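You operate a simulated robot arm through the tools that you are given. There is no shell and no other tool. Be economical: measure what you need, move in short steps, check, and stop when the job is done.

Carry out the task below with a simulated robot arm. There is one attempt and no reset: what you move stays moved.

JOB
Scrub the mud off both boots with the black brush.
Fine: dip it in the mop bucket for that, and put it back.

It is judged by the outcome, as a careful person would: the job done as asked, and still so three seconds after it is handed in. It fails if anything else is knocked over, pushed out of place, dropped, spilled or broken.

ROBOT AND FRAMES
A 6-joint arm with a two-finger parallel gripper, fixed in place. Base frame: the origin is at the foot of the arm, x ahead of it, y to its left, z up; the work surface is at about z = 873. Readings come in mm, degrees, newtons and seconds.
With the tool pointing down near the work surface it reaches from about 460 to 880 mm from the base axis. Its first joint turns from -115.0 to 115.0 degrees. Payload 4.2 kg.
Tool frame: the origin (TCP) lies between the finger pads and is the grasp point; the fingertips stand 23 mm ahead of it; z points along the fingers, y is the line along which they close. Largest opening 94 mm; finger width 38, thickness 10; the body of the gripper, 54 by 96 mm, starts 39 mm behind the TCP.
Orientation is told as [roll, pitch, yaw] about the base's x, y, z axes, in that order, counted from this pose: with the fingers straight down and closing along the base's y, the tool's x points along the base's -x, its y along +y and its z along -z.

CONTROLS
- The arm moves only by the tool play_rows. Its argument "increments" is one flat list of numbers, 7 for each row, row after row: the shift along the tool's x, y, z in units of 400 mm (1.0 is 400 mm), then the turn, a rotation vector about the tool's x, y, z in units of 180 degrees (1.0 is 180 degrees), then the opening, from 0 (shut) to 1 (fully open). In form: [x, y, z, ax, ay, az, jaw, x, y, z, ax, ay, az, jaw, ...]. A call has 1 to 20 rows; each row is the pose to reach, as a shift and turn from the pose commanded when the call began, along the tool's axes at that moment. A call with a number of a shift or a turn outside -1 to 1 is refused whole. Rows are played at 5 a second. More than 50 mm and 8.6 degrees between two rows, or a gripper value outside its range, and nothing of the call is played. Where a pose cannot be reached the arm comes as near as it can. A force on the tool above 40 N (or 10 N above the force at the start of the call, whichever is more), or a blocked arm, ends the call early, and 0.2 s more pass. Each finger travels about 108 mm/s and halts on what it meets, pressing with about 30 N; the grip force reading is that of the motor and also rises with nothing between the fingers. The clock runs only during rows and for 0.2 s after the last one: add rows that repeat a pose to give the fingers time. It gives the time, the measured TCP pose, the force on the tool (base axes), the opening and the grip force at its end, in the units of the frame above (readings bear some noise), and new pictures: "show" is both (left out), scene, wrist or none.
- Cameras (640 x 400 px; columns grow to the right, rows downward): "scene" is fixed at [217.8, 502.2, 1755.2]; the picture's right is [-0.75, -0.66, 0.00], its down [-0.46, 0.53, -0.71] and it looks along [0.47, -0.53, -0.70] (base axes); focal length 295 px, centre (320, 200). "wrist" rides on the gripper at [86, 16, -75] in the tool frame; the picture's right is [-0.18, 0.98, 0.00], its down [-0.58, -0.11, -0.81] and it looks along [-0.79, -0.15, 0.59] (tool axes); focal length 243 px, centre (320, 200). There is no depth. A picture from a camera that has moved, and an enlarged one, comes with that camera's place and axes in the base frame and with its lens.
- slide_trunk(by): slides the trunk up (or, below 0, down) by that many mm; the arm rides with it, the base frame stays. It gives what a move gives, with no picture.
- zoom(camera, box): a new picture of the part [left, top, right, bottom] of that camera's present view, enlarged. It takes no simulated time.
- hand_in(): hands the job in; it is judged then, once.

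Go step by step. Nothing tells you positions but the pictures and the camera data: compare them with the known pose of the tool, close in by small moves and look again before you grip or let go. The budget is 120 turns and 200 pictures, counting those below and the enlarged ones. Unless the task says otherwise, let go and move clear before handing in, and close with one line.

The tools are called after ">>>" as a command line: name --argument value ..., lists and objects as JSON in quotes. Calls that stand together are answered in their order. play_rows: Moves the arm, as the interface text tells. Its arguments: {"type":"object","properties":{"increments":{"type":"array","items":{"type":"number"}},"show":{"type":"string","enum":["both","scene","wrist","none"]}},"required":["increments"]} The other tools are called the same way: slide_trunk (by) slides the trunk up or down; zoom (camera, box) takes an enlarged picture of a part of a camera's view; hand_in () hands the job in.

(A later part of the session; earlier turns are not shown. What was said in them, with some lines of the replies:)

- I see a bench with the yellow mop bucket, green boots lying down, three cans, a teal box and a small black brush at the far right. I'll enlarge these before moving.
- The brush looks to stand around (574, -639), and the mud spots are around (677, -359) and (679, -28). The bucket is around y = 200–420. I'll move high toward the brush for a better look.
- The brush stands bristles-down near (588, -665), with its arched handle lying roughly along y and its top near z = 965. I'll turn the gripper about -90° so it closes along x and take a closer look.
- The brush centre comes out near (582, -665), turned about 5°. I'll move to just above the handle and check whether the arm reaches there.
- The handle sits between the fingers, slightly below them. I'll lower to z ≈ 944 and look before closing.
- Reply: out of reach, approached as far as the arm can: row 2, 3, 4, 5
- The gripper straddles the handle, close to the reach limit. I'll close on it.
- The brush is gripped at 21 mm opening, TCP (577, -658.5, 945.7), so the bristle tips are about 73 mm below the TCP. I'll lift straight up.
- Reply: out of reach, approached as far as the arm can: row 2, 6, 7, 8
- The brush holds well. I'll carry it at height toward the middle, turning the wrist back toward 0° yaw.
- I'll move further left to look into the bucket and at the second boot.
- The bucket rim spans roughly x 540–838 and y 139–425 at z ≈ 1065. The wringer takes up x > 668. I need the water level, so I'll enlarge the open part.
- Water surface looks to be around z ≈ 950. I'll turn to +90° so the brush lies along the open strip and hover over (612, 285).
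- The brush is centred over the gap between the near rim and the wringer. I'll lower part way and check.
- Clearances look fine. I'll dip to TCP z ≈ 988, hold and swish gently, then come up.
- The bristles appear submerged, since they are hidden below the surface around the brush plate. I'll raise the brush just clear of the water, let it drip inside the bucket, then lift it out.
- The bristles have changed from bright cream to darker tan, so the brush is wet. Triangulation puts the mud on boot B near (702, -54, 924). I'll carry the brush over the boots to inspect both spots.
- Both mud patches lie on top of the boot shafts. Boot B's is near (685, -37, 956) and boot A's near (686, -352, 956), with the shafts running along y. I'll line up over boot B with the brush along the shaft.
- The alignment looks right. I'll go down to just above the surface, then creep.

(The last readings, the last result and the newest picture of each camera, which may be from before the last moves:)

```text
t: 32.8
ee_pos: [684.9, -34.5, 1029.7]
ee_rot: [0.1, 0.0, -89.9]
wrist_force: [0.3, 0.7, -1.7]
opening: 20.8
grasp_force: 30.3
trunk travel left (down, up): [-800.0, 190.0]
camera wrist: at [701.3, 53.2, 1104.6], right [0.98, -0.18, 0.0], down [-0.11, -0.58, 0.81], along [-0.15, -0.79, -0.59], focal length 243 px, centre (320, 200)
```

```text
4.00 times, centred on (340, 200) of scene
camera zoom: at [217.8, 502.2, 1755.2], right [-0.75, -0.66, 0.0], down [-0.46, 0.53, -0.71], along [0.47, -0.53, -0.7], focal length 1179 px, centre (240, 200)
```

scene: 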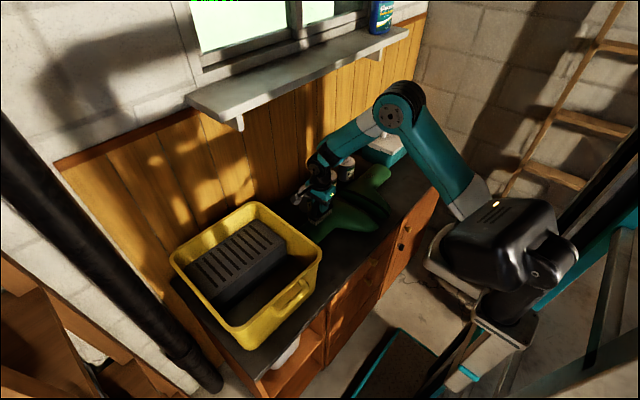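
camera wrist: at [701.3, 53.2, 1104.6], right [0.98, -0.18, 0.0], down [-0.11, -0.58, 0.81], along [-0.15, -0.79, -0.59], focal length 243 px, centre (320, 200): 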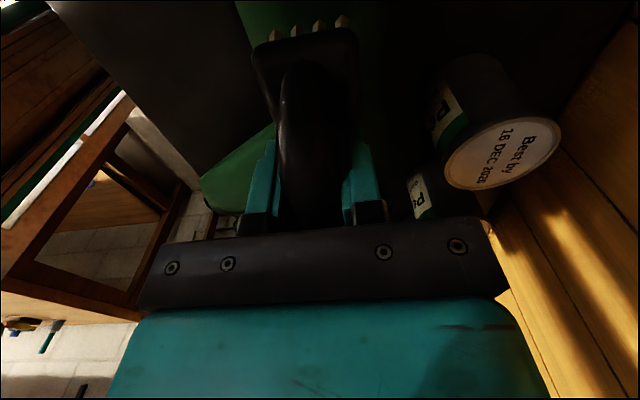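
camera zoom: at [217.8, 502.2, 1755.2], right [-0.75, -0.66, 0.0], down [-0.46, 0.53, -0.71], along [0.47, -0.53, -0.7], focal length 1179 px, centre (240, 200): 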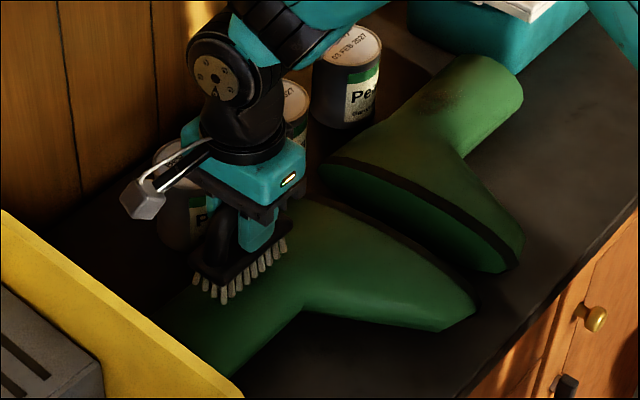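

No contact yet. I'll creep 1 mm per row.

>>> play_rows --increments '[0, 0, 0.0025, 0, 0, 0, 0, 0, 0, 0.005, 0, 0, 0, 0, 0, 0, 0.0075, 0, 0, 0, 0, 0, 0, 0.01, 0, 0, 0, 0]' --show "none"

```text
t: 33.8
ee_pos: [684.5, -33.8, 1027.1]
ee_rot: [0.0, 0.0, -90.0]
wrist_force: [-0.5, 0.1, -1.4]
opening: 21.1
grasp_force: 30.0
trunk travel left (down, up): [-800.0, 190.0]
```

>>> play_rows --increments '[0, 0, 0.0025, 0, 0, 0, 0, 0, 0, 0.005, 0, 0, 0, 0, 0, 0, 0.0075, 0, 0, 0, 0, 0, 0, 0.01, 0, 0, 0, 0]' --show "none"

```text
t: 34.8
ee_pos: [684.7, -32.9, 1021.5]
ee_rot: [0.0, -0.1, -89.9]
wrist_force: [0.2, -0.6, -1.5]
opening: 20.9
grasp_force: 30.1
trunk travel left (down, up): [-800.0, 190.0]
```

>>> play_rows --increments '[0, 0, 0.0025, 0, 0, 0, 0, 0, 0, 0.005, 0, 0, 0, 0, 0, 0, 0.0075, 0, 0, 0, 0]' --show "wrist"

>>> zoom --camera "scene" --box '[290, 180, 370, 240]'

>>> zoom --camera "wrist" --box '[200, 0, 400, 100]'

```text
t: 35.6
ee_pos: [685.7, -32.9, 1019.3]
ee_rot: [0.0, 0.0, -89.9]
wrist_force: [-0.7, -0.5, -1.2]
opening: 20.8
grasp_force: 29.8
trunk travel left (down, up): [-800.0, 190.0]
camera wrist: at [701.5, 53.4, 1093.8], right [0.98, -0.18, 0.0], down [-0.11, -0.58, 0.81], along [-0.15, -0.79, -0.59], focal length 243 px, centre (320, 200)
```

wrist: 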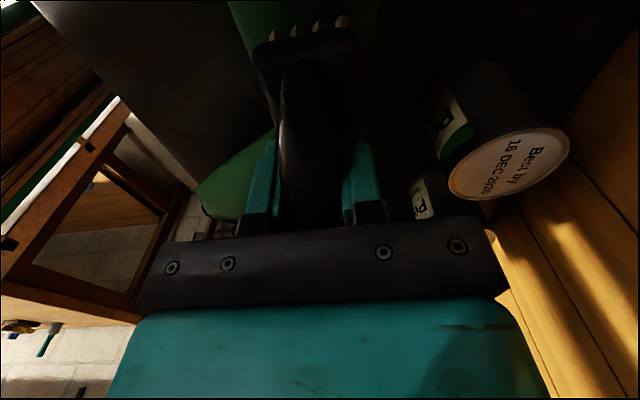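

```text
6.67 times, centred on (330, 210) of scene
camera zoom: at [217.8, 502.2, 1755.2], right [-0.75, -0.66, 0.0], down [-0.46, 0.53, -0.71], along [0.47, -0.53, -0.7], focal length 1964 px, centre (253, 133)
```

zoom: 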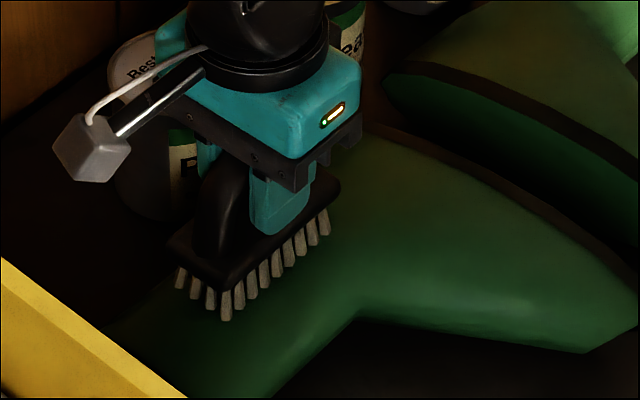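

```text
3.20 times, centred on (300, 50) of wrist
camera zoom: at [701.5, 53.4, 1093.8], right [0.98, -0.18, 0.0], down [-0.11, -0.58, 0.81], along [-0.15, -0.79, -0.59], focal length 776 px, centre (384, 680)
```

zoom: 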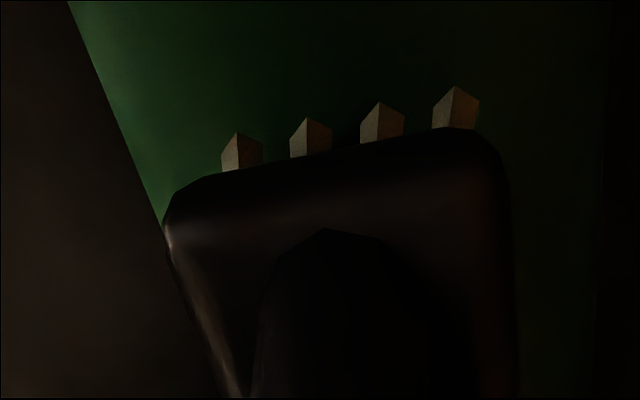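

Still no contact. I'll keep creeping.

>>> play_rows --increments '[0, 0, 0.0025, 0, 0, 0, 0, 0, 0, 0.005, 0, 0, 0, 0, 0, 0, 0.0075, 0, 0, 0, 0, 0, 0, 0.01, 0, 0, 0, 0, 0, 0, 0.0125, 0, 0, 0, 0]' --show "none"

```text
t: 36.8
ee_pos: [686.2, -33.8, 1015.3]
ee_rot: [-0.1, 0.0, -90.1]
wrist_force: [-0.1, -1.4, 2.5]
opening: 21.1
grasp_force: 30.4
trunk travel left (down, up): [-800.0, 190.0]
```

Contact at about 4 N. I'll do gentle strokes along the shaft.

>>> play_rows --increments '[0.03, 0, 0, 0, 0, 0, 0, 0.06, 0, 0, 0, 0, 0, 0, 0.03, 0, 0, 0, 0, 0, 0, 0, 0, 0, 0, 0, 0, 0, -0.03, 0, 0, 0, 0, 0, 0, -0.06, 0, 0, 0, 0, 0, 0, -0.03, 0, 0, 0, 0, 0, 0, 0, 0, 0, 0, 0, 0, 0]' --show "wrist"

>>> zoom --camera "scene" --box '[270, 150, 410, 250]'

```text
t: 38.6
ee_pos: [685.8, -33.8, 1014.2]
ee_rot: [0.1, 0.0, -90.0]
wrist_force: [0.1, -5.1, 6.4]
opening: 20.8
grasp_force: 29.6
trunk travel left (down, up): [-800.0, 190.0]
camera wrist: at [701.3, 53.0, 1089.0], right [0.98, -0.18, 0.0], down [-0.11, -0.58, 0.81], along [-0.15, -0.79, -0.59], focal length 243 px, centre (320, 200)
```

wrist: 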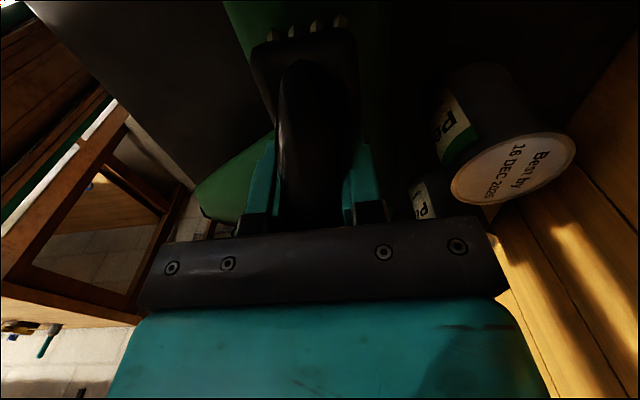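

```text
4.00 times, centred on (340, 200) of scene
camera zoom: at [217.8, 502.2, 1755.2], right [-0.75, -0.66, 0.0], down [-0.46, 0.53, -0.71], along [0.47, -0.53, -0.7], focal length 1179 px, centre (240, 200)
```

zoom: 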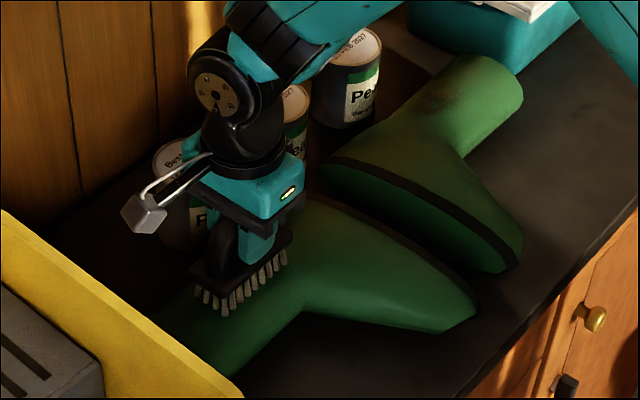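

Boot B hasn't moved. I'll repeat strokes with small sideways offsets, then lift and check.

>>> play_rows --increments '[0.03, 0.02, -0.001, 0, 0, 0, 0, 0.06, 0.02, -0.001, 0, 0, 0, 0, 0.03, 0.02, -0.001, 0, 0, 0, 0, 0, 0.02, -0.001, 0, 0, 0, 0, -0.03, 0.02, -0.001, 0, 0, 0, 0, -0.06, 0.02, -0.001, 0, 0, 0, 0, -0.03, 0, -0.001, 0, 0, 0, 0, 0, -0.02, -0.001, 0, 0, 0, 0, 0.03, -0.02, -0.001, 0, 0, 0, 0, 0.06, -0.02, -0.001, 0, 0, 0, 0, 0.03, -0.02, -0.001, 0, 0, 0, 0, 0, -0.02, -0.001, 0, 0, 0, 0, -0.03, -0.02, -0.001, 0, 0, 0, 0, -0.06, 0, -0.001, 0, 0, 0, 0, -0.03, 0, -0.001, 0, 0, 0, 0, 0, 0, -0.02, 0, 0, 0, 0, 0, 0, -0.1, 0, 0, 0, 0, 0, 0, -0.2, 0, 0, 0, 0]' --show "wrist"

>>> zoom --camera "scene" --box '[270, 150, 410, 250]'

```text
t: 42.4
ee_pos: [686.5, -33.3, 1092.9]
ee_rot: [0.0, -0.1, -89.9]
wrist_force: [0.7, 0.8, -1.7]
opening: 20.9
grasp_force: 30.0
trunk travel left (down, up): [-800.0, 190.0]
camera wrist: at [702.1, 53.6, 1166.8], right [0.98, -0.18, 0.0], down [-0.11, -0.58, 0.81], along [-0.15, -0.79, -0.59], focal length 243 px, centre (320, 200)
```

wrist: 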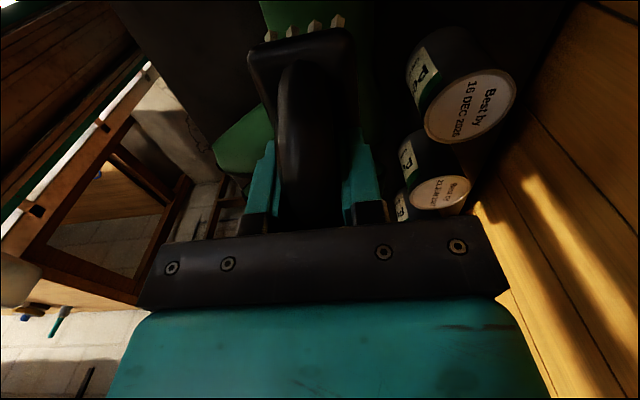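

```text
4.00 times, centred on (340, 200) of scene
camera zoom: at [217.8, 502.2, 1755.2], right [-0.75, -0.66, 0.0], down [-0.46, 0.53, -0.71], along [0.47, -0.53, -0.7], focal length 1179 px, centre (240, 200)
```

zoom: 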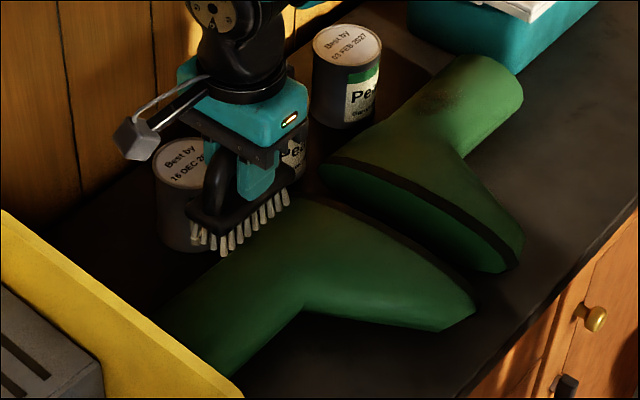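

Boot B's mud seems gone and the boot hasn't shifted. I'll enlarge to confirm.

>>> zoom --camera "scene" --box '[300, 195, 370, 240]'

>>> zoom --camera "scene" --box '[340, 155, 410, 200]'

>>> zoom --camera "wrist" --box '[200, 0, 400, 100]'

```text
8.89 times, centred on (335, 218) of scene
camera zoom: at [217.8, 502.2, 1755.2], right [-0.75, -0.66, 0.0], down [-0.46, 0.53, -0.71], along [0.47, -0.53, -0.7], focal length 2619 px, centre (187, 44)
```

zoom: 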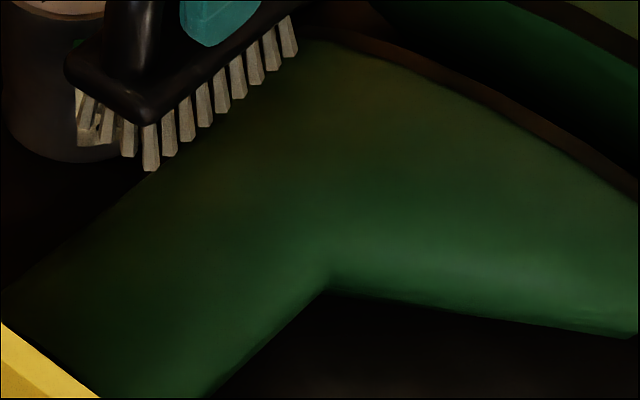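

```text
8.89 times, centred on (375, 178) of scene
camera zoom: at [217.8, 502.2, 1755.2], right [-0.75, -0.66, 0.0], down [-0.46, 0.53, -0.71], along [0.47, -0.53, -0.7], focal length 2619 px, centre (-169, 400)
```

zoom: 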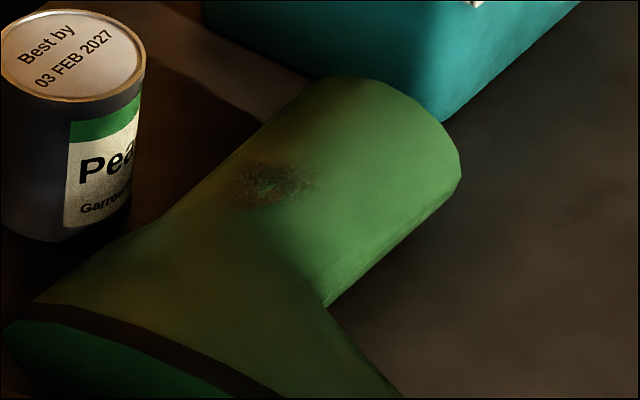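

```text
3.20 times, centred on (300, 50) of wrist
camera zoom: at [702.1, 53.6, 1166.8], right [0.98, -0.18, 0.0], down [-0.11, -0.58, 0.81], along [-0.15, -0.79, -0.59], focal length 776 px, centre (384, 680)
```

zoom: 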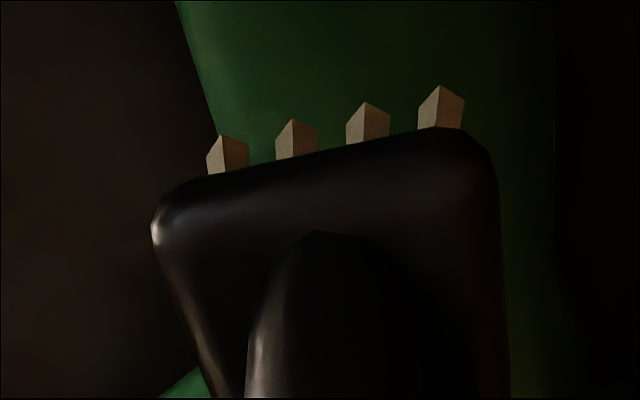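

Boot B is clean. Boot A's mud is near (695, -355), so I'll move the brush over it and lower.

>>> play_rows --increments '[-0.08, 0, -0.04, 0, 0, 0, 0, -0.17, 0, -0.05, 0, 0, 0, 0, -0.26, 0, -0.05, 0, 0, 0, 0, -0.35, 0.005, -0.05, 0, 0, 0, 0, -0.44, 0.01, -0.05, 0, 0, 0, 0, -0.53, 0.015, -0.05, 0, 0, 0, 0, -0.62, 0.015, -0.05, 0, 0, 0, 0, -0.71, 0.015, -0.03, 0, 0, 0, 0, -0.79, 0.015, 0, 0, 0, 0, 0, -0.79, 0.015, 0.08, 0, 0, 0, 0, -0.79, 0.015, 0.14, 0, 0, 0, 0, -0.79, 0.015, 0.155, 0, 0, 0, 0, -0.79, 0.015, 0.155, 0, 0, 0, 0]'

>>> zoom --camera "scene" --box '[300, 130, 440, 230]'

```text
t: 45.2
ee_pos: [693.2, -348.5, 1032.4]
ee_rot: [0.0, 0.0, -90.0]
wrist_force: [-0.4, 0.2, -1.5]
opening: 21.0
grasp_force: 30.3
trunk travel left (down, up): [-800.0, 190.0]
camera wrist: at [708.3, -261.4, 1106.4], right [0.98, -0.18, 0.0], down [-0.11, -0.58, 0.81], along [-0.15, -0.79, -0.59], focal length 243 px, centre (320, 200)
```

scene: 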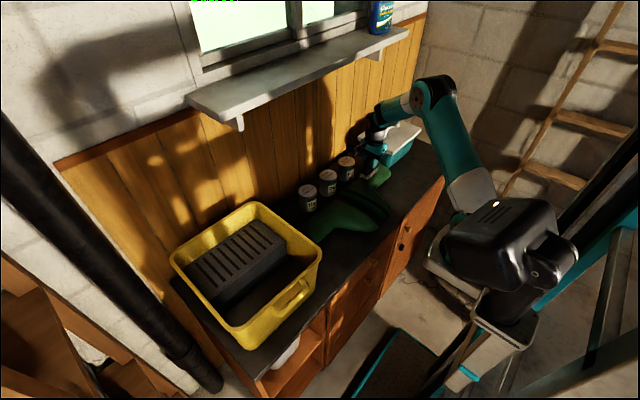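
wrist: 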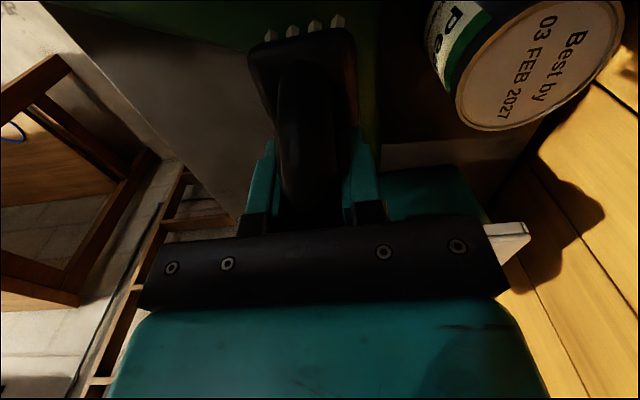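

```text
4.00 times, centred on (370, 180) of scene
camera zoom: at [217.8, 502.2, 1755.2], right [-0.75, -0.66, 0.0], down [-0.46, 0.53, -0.71], along [0.47, -0.53, -0.7], focal length 1179 px, centre (120, 280)
```

zoom: 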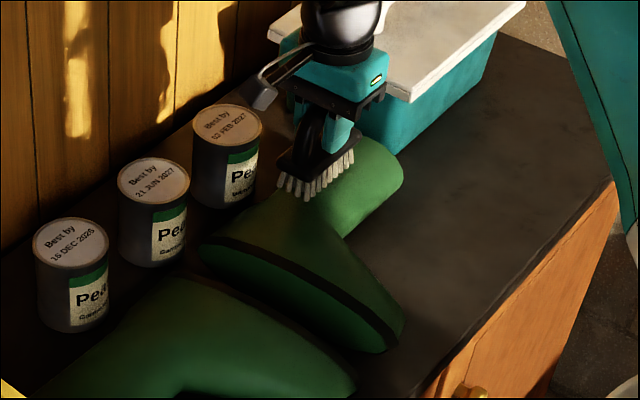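

Well placed. I'll creep down to contact.

>>> play_rows --increments '[0, 0, 0.0125, 0, 0, 0, 0, 0, 0, 0.025, 0, 0, 0, 0, 0, 0, 0.0325, 0, 0, 0, 0, 0, 0, 0.035, 0, 0, 0, 0, 0, 0, 0.0375, 0, 0, 0, 0, 0, 0, 0.0375, 0, 0, 0, 0]' --show "none"

```text
t: 46.6
ee_pos: [692.4, -349.2, 1017.4]
ee_rot: [0.0, 0.0, -90.0]
wrist_force: [0.3, -0.8, -1.2]
opening: 21.1
grasp_force: 30.0
trunk travel left (down, up): [-800.0, 190.0]
```

>>> play_rows --increments '[0, 0, 0.0025, 0, 0, 0, 0, 0, 0, 0.005, 0, 0, 0, 0, 0, 0, 0.0075, 0, 0, 0, 0, 0, 0, 0.0075, 0, 0, 0, 0]' --show "none"

```text
t: 47.6
ee_pos: [691.4, -350.0, 1014.7]
ee_rot: [0.0, -0.1, -90.1]
wrist_force: [-0.2, -1.1, 1.4]
opening: 21.0
grasp_force: 30.1
trunk travel left (down, up): [-800.0, 190.0]
```

Light contact. I'll stroke along the shaft with side offsets as before.

>>> play_rows --increments '[0.03, 0, 0.0015, 0, 0, 0, 0, 0.06, 0, 0.0015, 0, 0, 0, 0, 0.03, 0, 0.0015, 0, 0, 0, 0, 0, 0, 0.0015, 0, 0, 0, 0, -0.03, 0, 0.0015, 0, 0, 0, 0, -0.06, 0, 0.0015, 0, 0, 0, 0, -0.03, 0, 0.0015, 0, 0, 0, 0, 0, 0, 0.0015, 0, 0, 0, 0]' --show "none"

>>> zoom --camera "scene" --box '[300, 130, 440, 230]'

```text
t: 49.4
ee_pos: [690.3, -350.1, 1015.4]
ee_rot: [0.1, 0.0, -90.1]
wrist_force: [-0.2, -1.5, 1.3]
opening: 21.2
grasp_force: 29.8
trunk travel left (down, up): [-800.0, 190.0]
```

```text
4.00 times, centred on (370, 180) of scene
camera zoom: at [217.8, 502.2, 1755.2], right [-0.75, -0.66, 0.0], down [-0.46, 0.53, -0.71], along [0.47, -0.53, -0.7], focal length 1179 px, centre (120, 280)
```

zoom: 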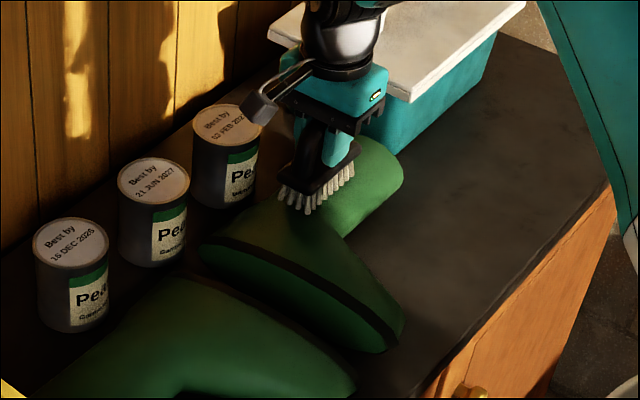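

>>> play_rows --increments '[0.03, 0.02, 0.003, 0, 0, 0, 0, 0.06, 0.02, 0.003, 0, 0, 0, 0, 0.03, 0.02, 0.003, 0, 0, 0, 0, 0, 0.02, 0.003, 0, 0, 0, 0, -0.03, 0.02, 0.003, 0, 0, 0, 0, -0.06, 0.02, 0.003, 0, 0, 0, 0, -0.03, 0, 0.003, 0, 0, 0, 0, 0, -0.02, 0.003, 0, 0, 0, 0, 0.03, -0.02, 0.003, 0, 0, 0, 0, 0.06, -0.02, 0.003, 0, 0, 0, 0, 0.03, -0.02, 0.003, 0, 0, 0, 0, 0, -0.02, 0.003, 0, 0, 0, 0, -0.03, -0.02, 0.003, 0, 0, 0, 0, -0.06, 0, 0.003, 0, 0, 0, 0, -0.03, 0, 0.003, 0, 0, 0, 0, 0, 0, -0.02, 0, 0, 0, 0, 0, 0, -0.1, 0, 0, 0, 0, 0, 0, -0.2, 0, 0, 0, 0, 0, 0, -0.3, 0, 0, 0, 0]' --show "wrist"

>>> zoom --camera "scene" --box '[300, 130, 440, 230]'

```text
t: 53.4
ee_pos: [694.3, -349.6, 1133.7]
ee_rot: [-0.1, -0.1, -89.8]
wrist_force: [-0.4, 0.5, -1.5]
opening: 21.0
grasp_force: 30.2
trunk travel left (down, up): [-800.0, 190.0]
camera wrist: at [710.0, -262.4, 1208.5], right [0.98, -0.18, 0.0], down [-0.11, -0.58, 0.81], along [-0.15, -0.79, -0.59], focal length 243 px, centre (320, 200)
```

wrist: 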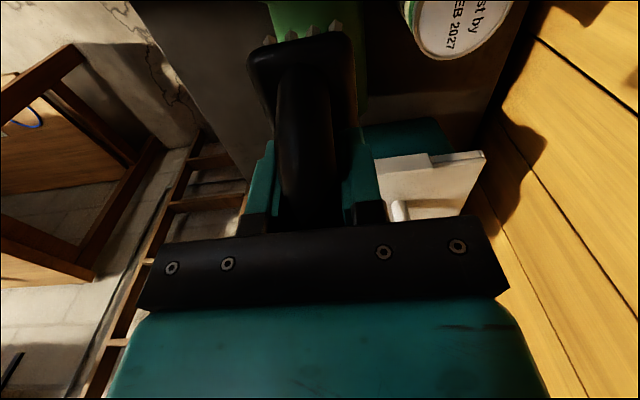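

```text
4.00 times, centred on (370, 180) of scene
camera zoom: at [217.8, 502.2, 1755.2], right [-0.75, -0.66, 0.0], down [-0.46, 0.53, -0.71], along [0.47, -0.53, -0.7], focal length 1179 px, centre (120, 280)
```

zoom: 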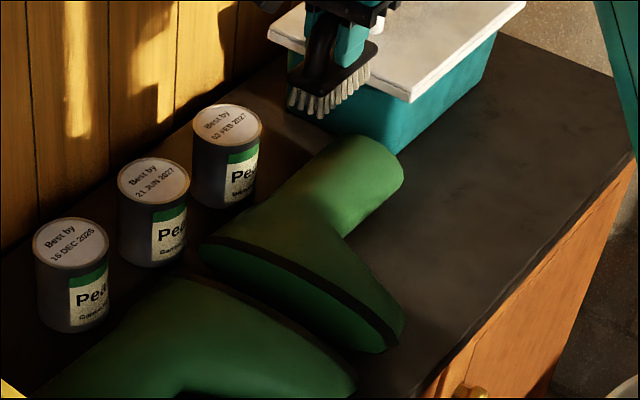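

Boot A looks clean too. I'll take the brush back to its place, moving away from the box first, then along y at height.

>>> play_rows --increments '[0, -0.08, -0.04, 0, 0, 0, 0, 0, -0.16, -0.08, 0, 0, 0, 0, 0, -0.24, -0.1, 0, 0, 0.01, 0, -0.06, -0.2925, -0.1, 0, 0, 0.02, 0, -0.15, -0.2925, -0.1, 0, 0, 0.029, 0, -0.24, -0.2925, -0.1, 0, 0, 0.029, 0, -0.33, -0.2925, -0.1, 0, 0, 0.029, 0, -0.42, -0.2925, -0.1, 0, 0, 0.029, 0, -0.51, -0.2925, -0.1, 0, 0, 0.029, 0, -0.6, -0.2925, -0.05, 0, 0, 0.029, 0, -0.69, -0.2925, 0, 0, 0, 0.029, 0, -0.76, -0.2925, 0.08, 0, 0, 0.029, 0, -0.76, -0.2925, 0.16, 0, 0, 0.029, 0, -0.76, -0.2925, 0.2, 0, 0, 0.029, 0, -0.76, -0.2925, 0.2, 0, 0, 0.029, 0]'

>>> zoom --camera "scene" --box '[270, 150, 410, 250]'

>>> zoom --camera "scene" --box '[370, 100, 470, 190]'

```text
t: 56.6
ee_pos: [574.9, -655.4, 1054.9]
ee_rot: [0.1, 0.0, -95.2]
wrist_force: [-0.6, -1.0, -1.2]
opening: 20.9
grasp_force: 30.0
trunk travel left (down, up): [-800.0, 190.0]
camera wrist: at [599.8, -569.6, 1129.5], right [0.96, -0.27, 0.0], down [-0.16, -0.57, 0.81], along [-0.22, -0.78, -0.59], focal length 243 px, centre (320, 200)
```

scene: 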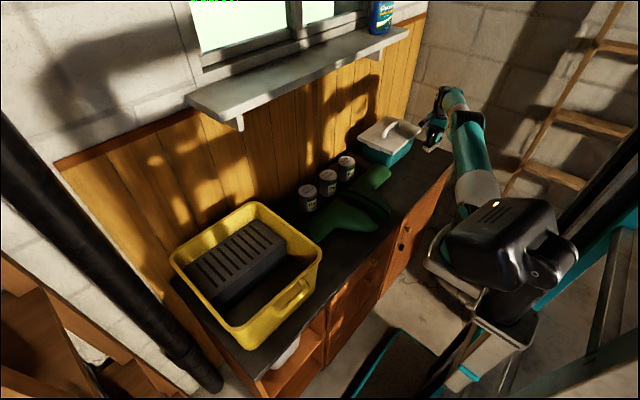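
wrist: 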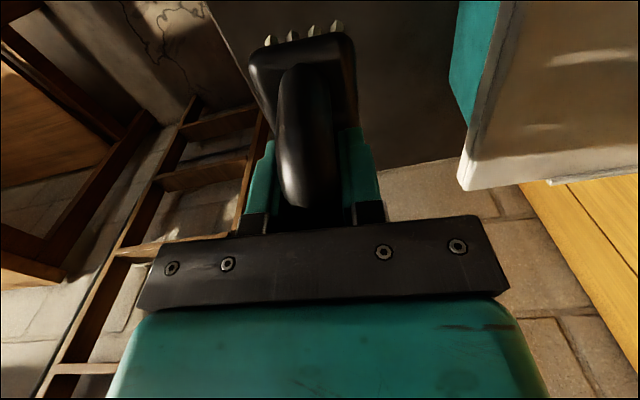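

```text
4.00 times, centred on (340, 200) of scene
camera zoom: at [217.8, 502.2, 1755.2], right [-0.75, -0.66, 0.0], down [-0.46, 0.53, -0.71], along [0.47, -0.53, -0.7], focal length 1179 px, centre (240, 200)
```

zoom: 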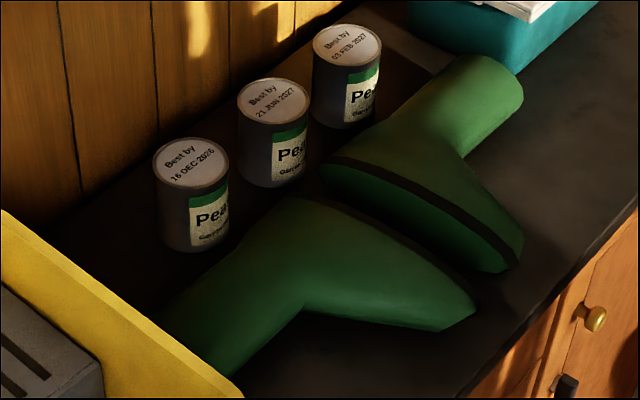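

```text
4.44 times, centred on (420, 145) of scene
camera zoom: at [217.8, 502.2, 1755.2], right [-0.75, -0.66, 0.0], down [-0.46, 0.53, -0.71], along [0.47, -0.53, -0.7], focal length 1310 px, centre (-124, 444)
```

zoom: 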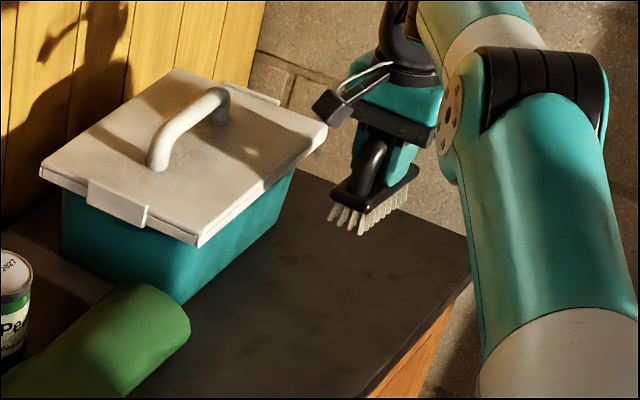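

The boots are clean and in place. I'll lower the brush to its original spot, creeping near the end.

>>> play_rows --increments '[-0.003, 0.003, 0.08, 0, 0, 0, 0, -0.007, 0.0057, 0.16, 0, 0, 0, 0, -0.007, 0.0057, 0.22, 0, 0, 0, 0, -0.007, 0.0057, 0.25, 0, 0, 0, 0, -0.007, 0.0057, 0.2575, 0, 0, 0, 0, -0.007, 0.0057, 0.2575, 0, 0, 0, 0]' --show "wrist"

>>> zoom --camera "scene" --box '[390, 130, 454, 190]'

```text
t: 58.0
ee_pos: [577.1, -657.2, 949.2]
ee_rot: [0.0, 0.0, -95.2]
wrist_force: [-0.7, -0.5, -1.8]
opening: 20.9
grasp_force: 30.0
trunk travel left (down, up): [-800.0, 190.0]
camera wrist: at [600.8, -572.0, 1024.3], right [0.96, -0.27, 0.0], down [-0.16, -0.57, 0.81], along [-0.22, -0.78, -0.59], focal length 243 px, centre (320, 200)
```

wrist: 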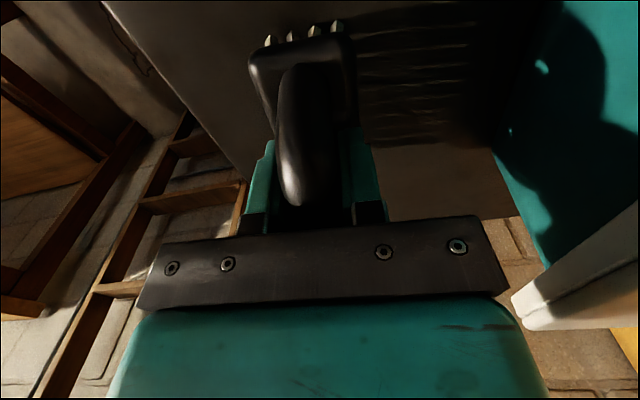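

```text
6.67 times, centred on (422, 160) of scene
camera zoom: at [217.8, 502.2, 1755.2], right [-0.75, -0.66, 0.0], down [-0.46, 0.53, -0.71], along [0.47, -0.53, -0.7], focal length 1964 px, centre (-360, 467)
```

zoom: 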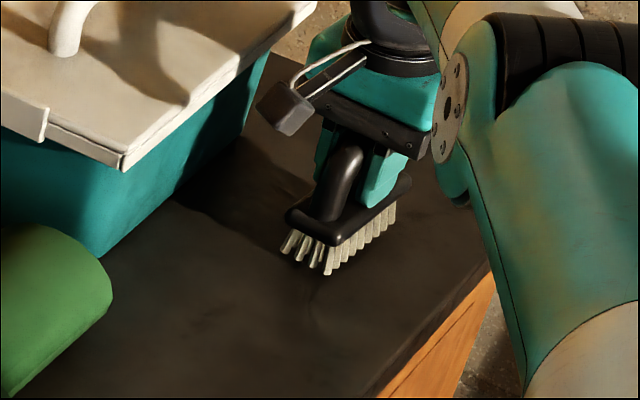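

The brush is about 7 mm off its original place, and it pitched slightly in the grip during scrubbing. I'll correct with a small shift and set it down slowly.

>>> play_rows --increments '[0.011, 0.0115, 0, 0, 0, 0, 0, 0.011, 0.0115, 0.0025, 0, 0, 0, 0, 0.011, 0.0115, 0.005, 0, 0, 0, 0, 0.011, 0.0115, 0.0075, 0, 0, 0, 0, 0.011, 0.0115, 0.0075, 0, 0, 0, 0]' --show "none"

>>> zoom --camera "scene" --box '[390, 130, 454, 190]'

```text
t: 59.2
ee_pos: [582.8, -652.8, 947.7]
ee_rot: [-0.1, 0.0, -95.2]
wrist_force: [0.0, -0.7, -0.6]
opening: 21.0
grasp_force: 30.2
trunk travel left (down, up): [-800.0, 190.0]
```

```text
6.67 times, centred on (422, 160) of scene
camera zoom: at [217.8, 502.2, 1755.2], right [-0.75, -0.66, 0.0], down [-0.46, 0.53, -0.71], along [0.47, -0.53, -0.7], focal length 1964 px, centre (-360, 467)
```

zoom: 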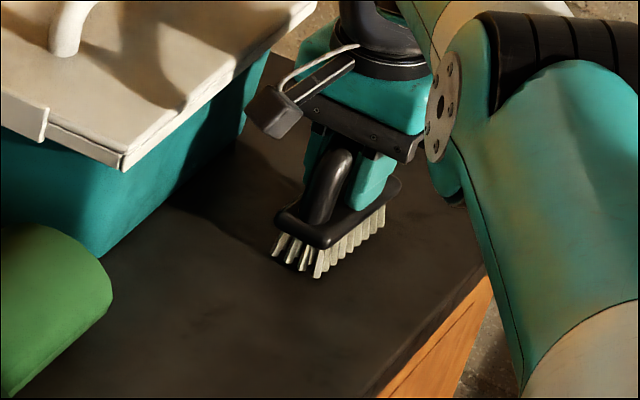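

Now it matches the original view closely. I'll go down the last millimetres until it sits.

>>> play_rows --increments '[0, 0, 0.0025, 0, 0, 0, 0, 0, 0, 0.005, 0, 0, 0, 0, 0, 0, 0.005, 0, 0, 0, 0]' --show "none"

```text
t: 60.0
ee_pos: [582.9, -652.1, 945.1]
ee_rot: [0.1, 0.0, -95.2]
wrist_force: [-0.6, 0.5, -1.9]
opening: 21.1
grasp_force: 29.7
trunk travel left (down, up): [-800.0, 190.0]
```

>>> play_rows --increments '[0, 0, 0.0025, 0, 0, 0, 0, 0, 0, 0.005, 0, 0, 0, 0, 0, 0, 0.0075, 0, 0, 0, 0, 0, 0, 0.0075, 0, 0, 0, 0]' --show "wrist"

>>> zoom --camera "scene" --box '[390, 130, 454, 190]'

```text
t: 61.0
ee_pos: [581.3, -652.2, 942.4]
ee_rot: [0.0, 0.0, -95.3]
wrist_force: [0.2, 1.4, 5.5]
opening: 21.0
grasp_force: 30.5
trunk travel left (down, up): [-800.0, 190.0]
camera wrist: at [605.5, -567.3, 1018.0], right [0.96, -0.27, 0.0], down [-0.16, -0.57, 0.81], along [-0.22, -0.78, -0.59], focal length 243 px, centre (320, 200)
```

wrist: 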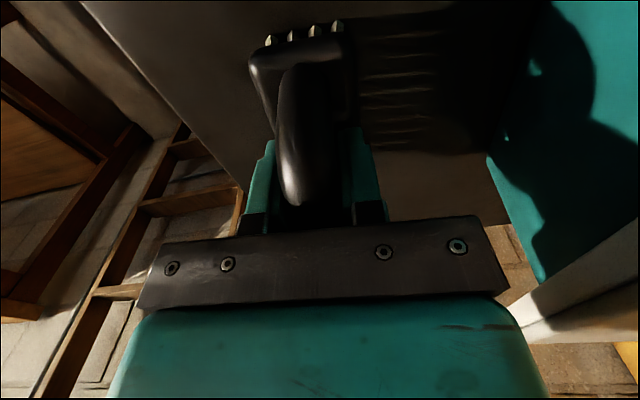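

```text
6.67 times, centred on (422, 160) of scene
camera zoom: at [217.8, 502.2, 1755.2], right [-0.75, -0.66, 0.0], down [-0.46, 0.53, -0.71], along [0.47, -0.53, -0.7], focal length 1964 px, centre (-360, 467)
```

zoom: 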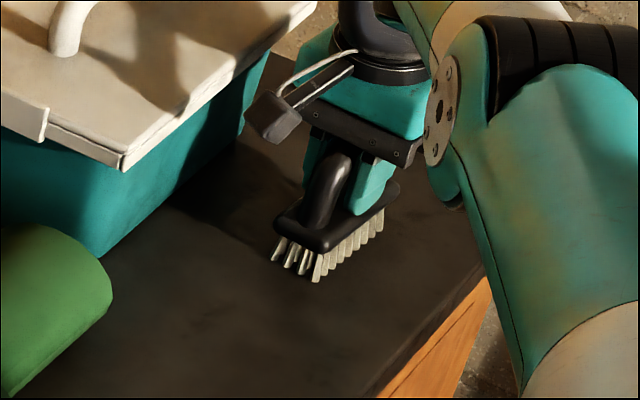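

It is on the bench with about 7 N. I'll release and let the fingers open clear.

>>> play_rows --increments '[0, 0, 0, 0, 0, 0, 0.26, 0, 0, 0, 0, 0, 0, 0.32, 0, 0, 0, 0, 0, 0, 0.45, 0, 0, 0, 0, 0, 0, 0.6, 0, 0, 0, 0, 0, 0, 0.6]'

>>> zoom --camera "scene" --box '[390, 130, 454, 190]'

```text
t: 62.2
ee_pos: [582.2, -652.1, 943.0]
ee_rot: [0.1, -0.1, -95.2]
wrist_force: [0.7, 0.8, 0.3]
opening: 56.6
grasp_force: 0.1
trunk travel left (down, up): [-800.0, 190.0]
camera wrist: at [605.6, -567.3, 1017.1], right [0.96, -0.27, 0.0], down [-0.16, -0.57, 0.81], along [-0.22, -0.78, -0.59], focal length 243 px, centre (320, 200)
```

scene: 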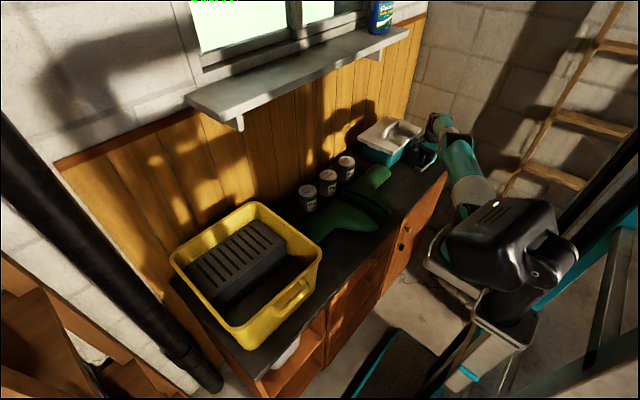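
wrist: 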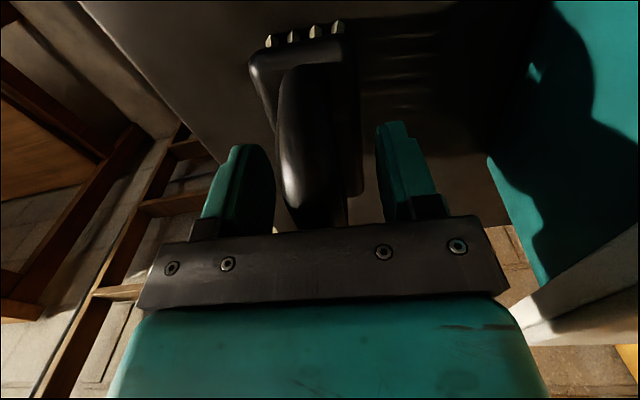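

```text
6.67 times, centred on (422, 160) of scene
camera zoom: at [217.8, 502.2, 1755.2], right [-0.75, -0.66, 0.0], down [-0.46, 0.53, -0.71], along [0.47, -0.53, -0.7], focal length 1964 px, centre (-360, 467)
```

zoom: 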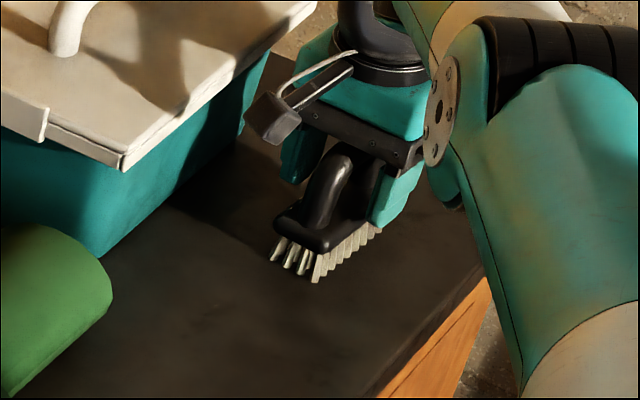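

The brush stands free. I'll lift straight up, back away and check everything.

>>> play_rows --increments '[0, 0, -0.05, 0, 0, 0, 0.6, 0, 0, -0.13, 0, 0, 0, 0.6, 0, 0, -0.22, 0, 0, 0, 0.6, 0, 0, -0.32, 0, 0, 0, 0.6, 0.05, 0, -0.42, 0, 0, 0, 0.6, 0.14, 0, -0.46, 0, 0, 0, 0.6, 0.24, 0, -0.5, 0, 0, 0, 0.6, 0.34, -0.03, -0.53, 0, 0, 0, 0.6, 0.44, -0.06, -0.55, 0, 0, 0, 0.6, 0.44, -0.06, -0.55, 0, 0, 0, 0.6]'

>>> zoom --camera "scene" --box '[390, 130, 454, 190]'

>>> zoom --camera "scene" --box '[280, 110, 460, 250]'

```text
t: 64.4
ee_pos: [572.9, -473.7, 1164.5]
ee_rot: [0.0, 0.0, -95.3]
wrist_force: [-0.5, 0.4, 0.5]
opening: 56.5
grasp_force: 0.1
trunk travel left (down, up): [-800.0, 190.0]
camera wrist: at [597.1, -388.4, 1237.8], right [0.96, -0.27, 0.0], down [-0.16, -0.57, 0.81], along [-0.22, -0.78, -0.59], focal length 243 px, centre (320, 200)
```

scene: 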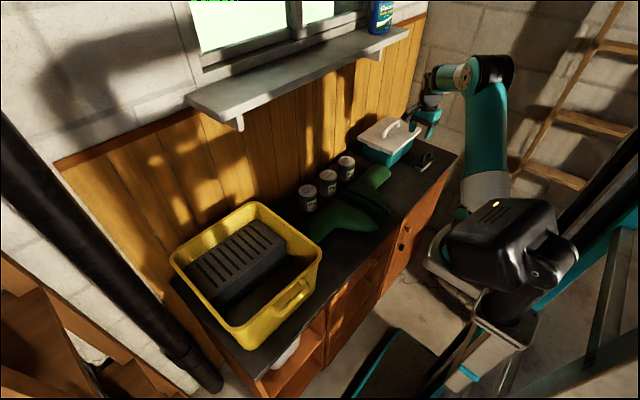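
wrist: 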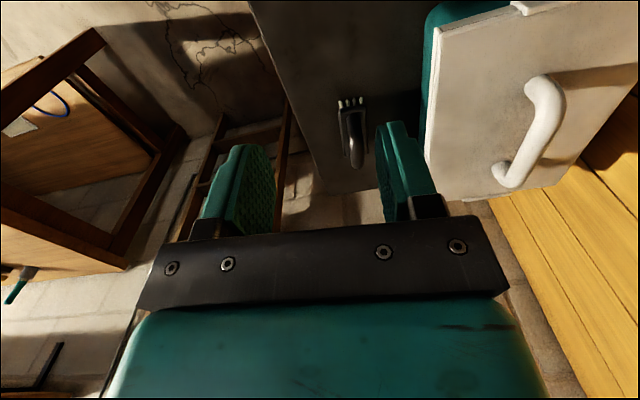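

```text
6.67 times, centred on (422, 160) of scene
camera zoom: at [217.8, 502.2, 1755.2], right [-0.75, -0.66, 0.0], down [-0.46, 0.53, -0.71], along [0.47, -0.53, -0.7], focal length 1964 px, centre (-360, 467)
```

zoom: 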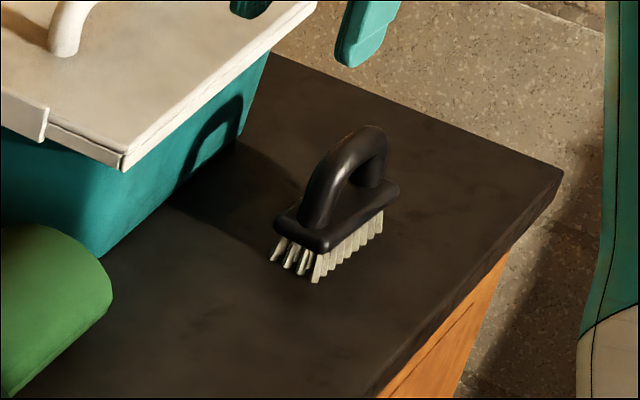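

```text
2.86 times, centred on (370, 180) of scene
camera zoom: at [217.8, 502.2, 1755.2], right [-0.75, -0.66, 0.0], down [-0.46, 0.53, -0.71], along [0.47, -0.53, -0.7], focal length 842 px, centre (177, 257)
```

zoom: 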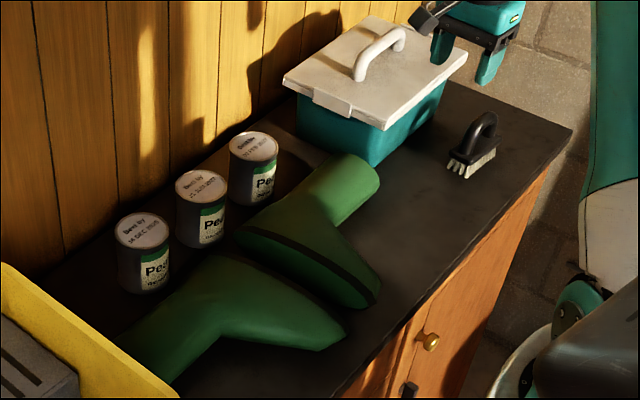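

The brush is back in its place, and both boots look clean and unmoved. I'll take one last look from above with the wrist camera.

>>> play_rows --increments '[0.06, 0, -0.02, 0, 0, -0.042, 0.6, 0.12, 0, -0.04, 0, 0, -0.084, 0.6, 0.18, 0, -0.06, 0, 0, -0.126, 0.6, 0.24, 0, -0.08, 0, 0, -0.168, 0.6, 0.3, 0, -0.1, 0, 0, -0.21, 0.6, 0.36, 0, -0.12, 0, 0, -0.252, 0.6, 0.42, 0, -0.14, 0, 0, -0.294, 0.6, 0.48, 0, -0.16, 0, 0, -0.336, 0.6, 0.54, 0, -0.18, 0, 0, -0.378, 0.6, 0.6, 0, -0.2, 0, 0, -0.42, 0.6, 0.66, 0, -0.2, 0, 0, -0.462, 0.6, 0.7, 0, -0.2, 0, 0, -0.5, 0.6, 0.7, 0, -0.2, 0, 0, -0.529, 0.6]' --show "wrist"

>>> zoom --camera "wrist" --box '[160, 0, 520, 180]'

```text
t: 67.2
ee_pos: [598.6, -196.5, 1242.7]
ee_rot: [0.0, 0.0, 0.2]
wrist_force: [0.3, 0.3, -0.7]
opening: 56.4
grasp_force: 0.1
trunk travel left (down, up): [-800.0, 190.0]
camera wrist: at [512.2, -179.1, 1317.2], right [0.18, 0.98, 0.0], down [0.58, -0.11, 0.81], along [0.79, -0.15, -0.59], focal length 243 px, centre (320, 200)
```

wrist: 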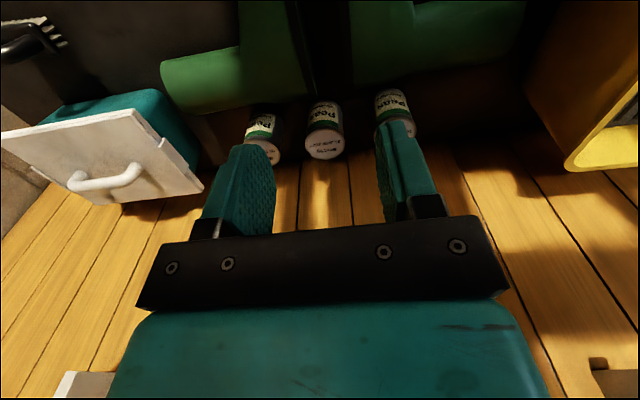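

```text
1.78 times, centred on (340, 90) of wrist
camera zoom: at [512.2, -179.1, 1317.2], right [0.18, 0.98, 0.0], down [0.58, -0.11, 0.81], along [0.79, -0.15, -0.59], focal length 431 px, centre (284, 396)
```

zoom: 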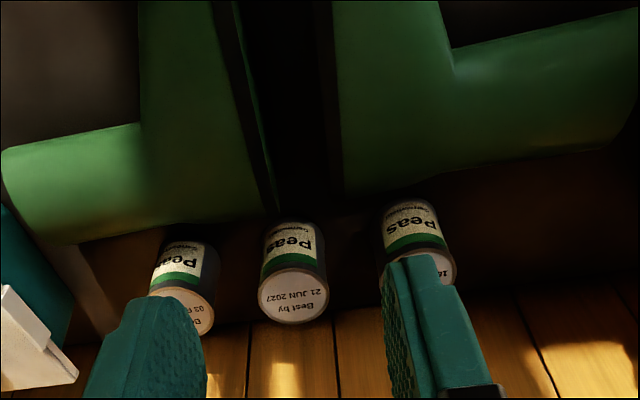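

Both boots show no mud, and the brush, cans, box and bucket are all in place. I'll hand in.

>>> hand_in

```text
The job is handed in.
```

I dipped the black brush in the mop bucket, scrubbed the mud off both boots, and stood the brush back in its original place. The final pictures show no mud on any side of the boots I could see, and nothing else moved.
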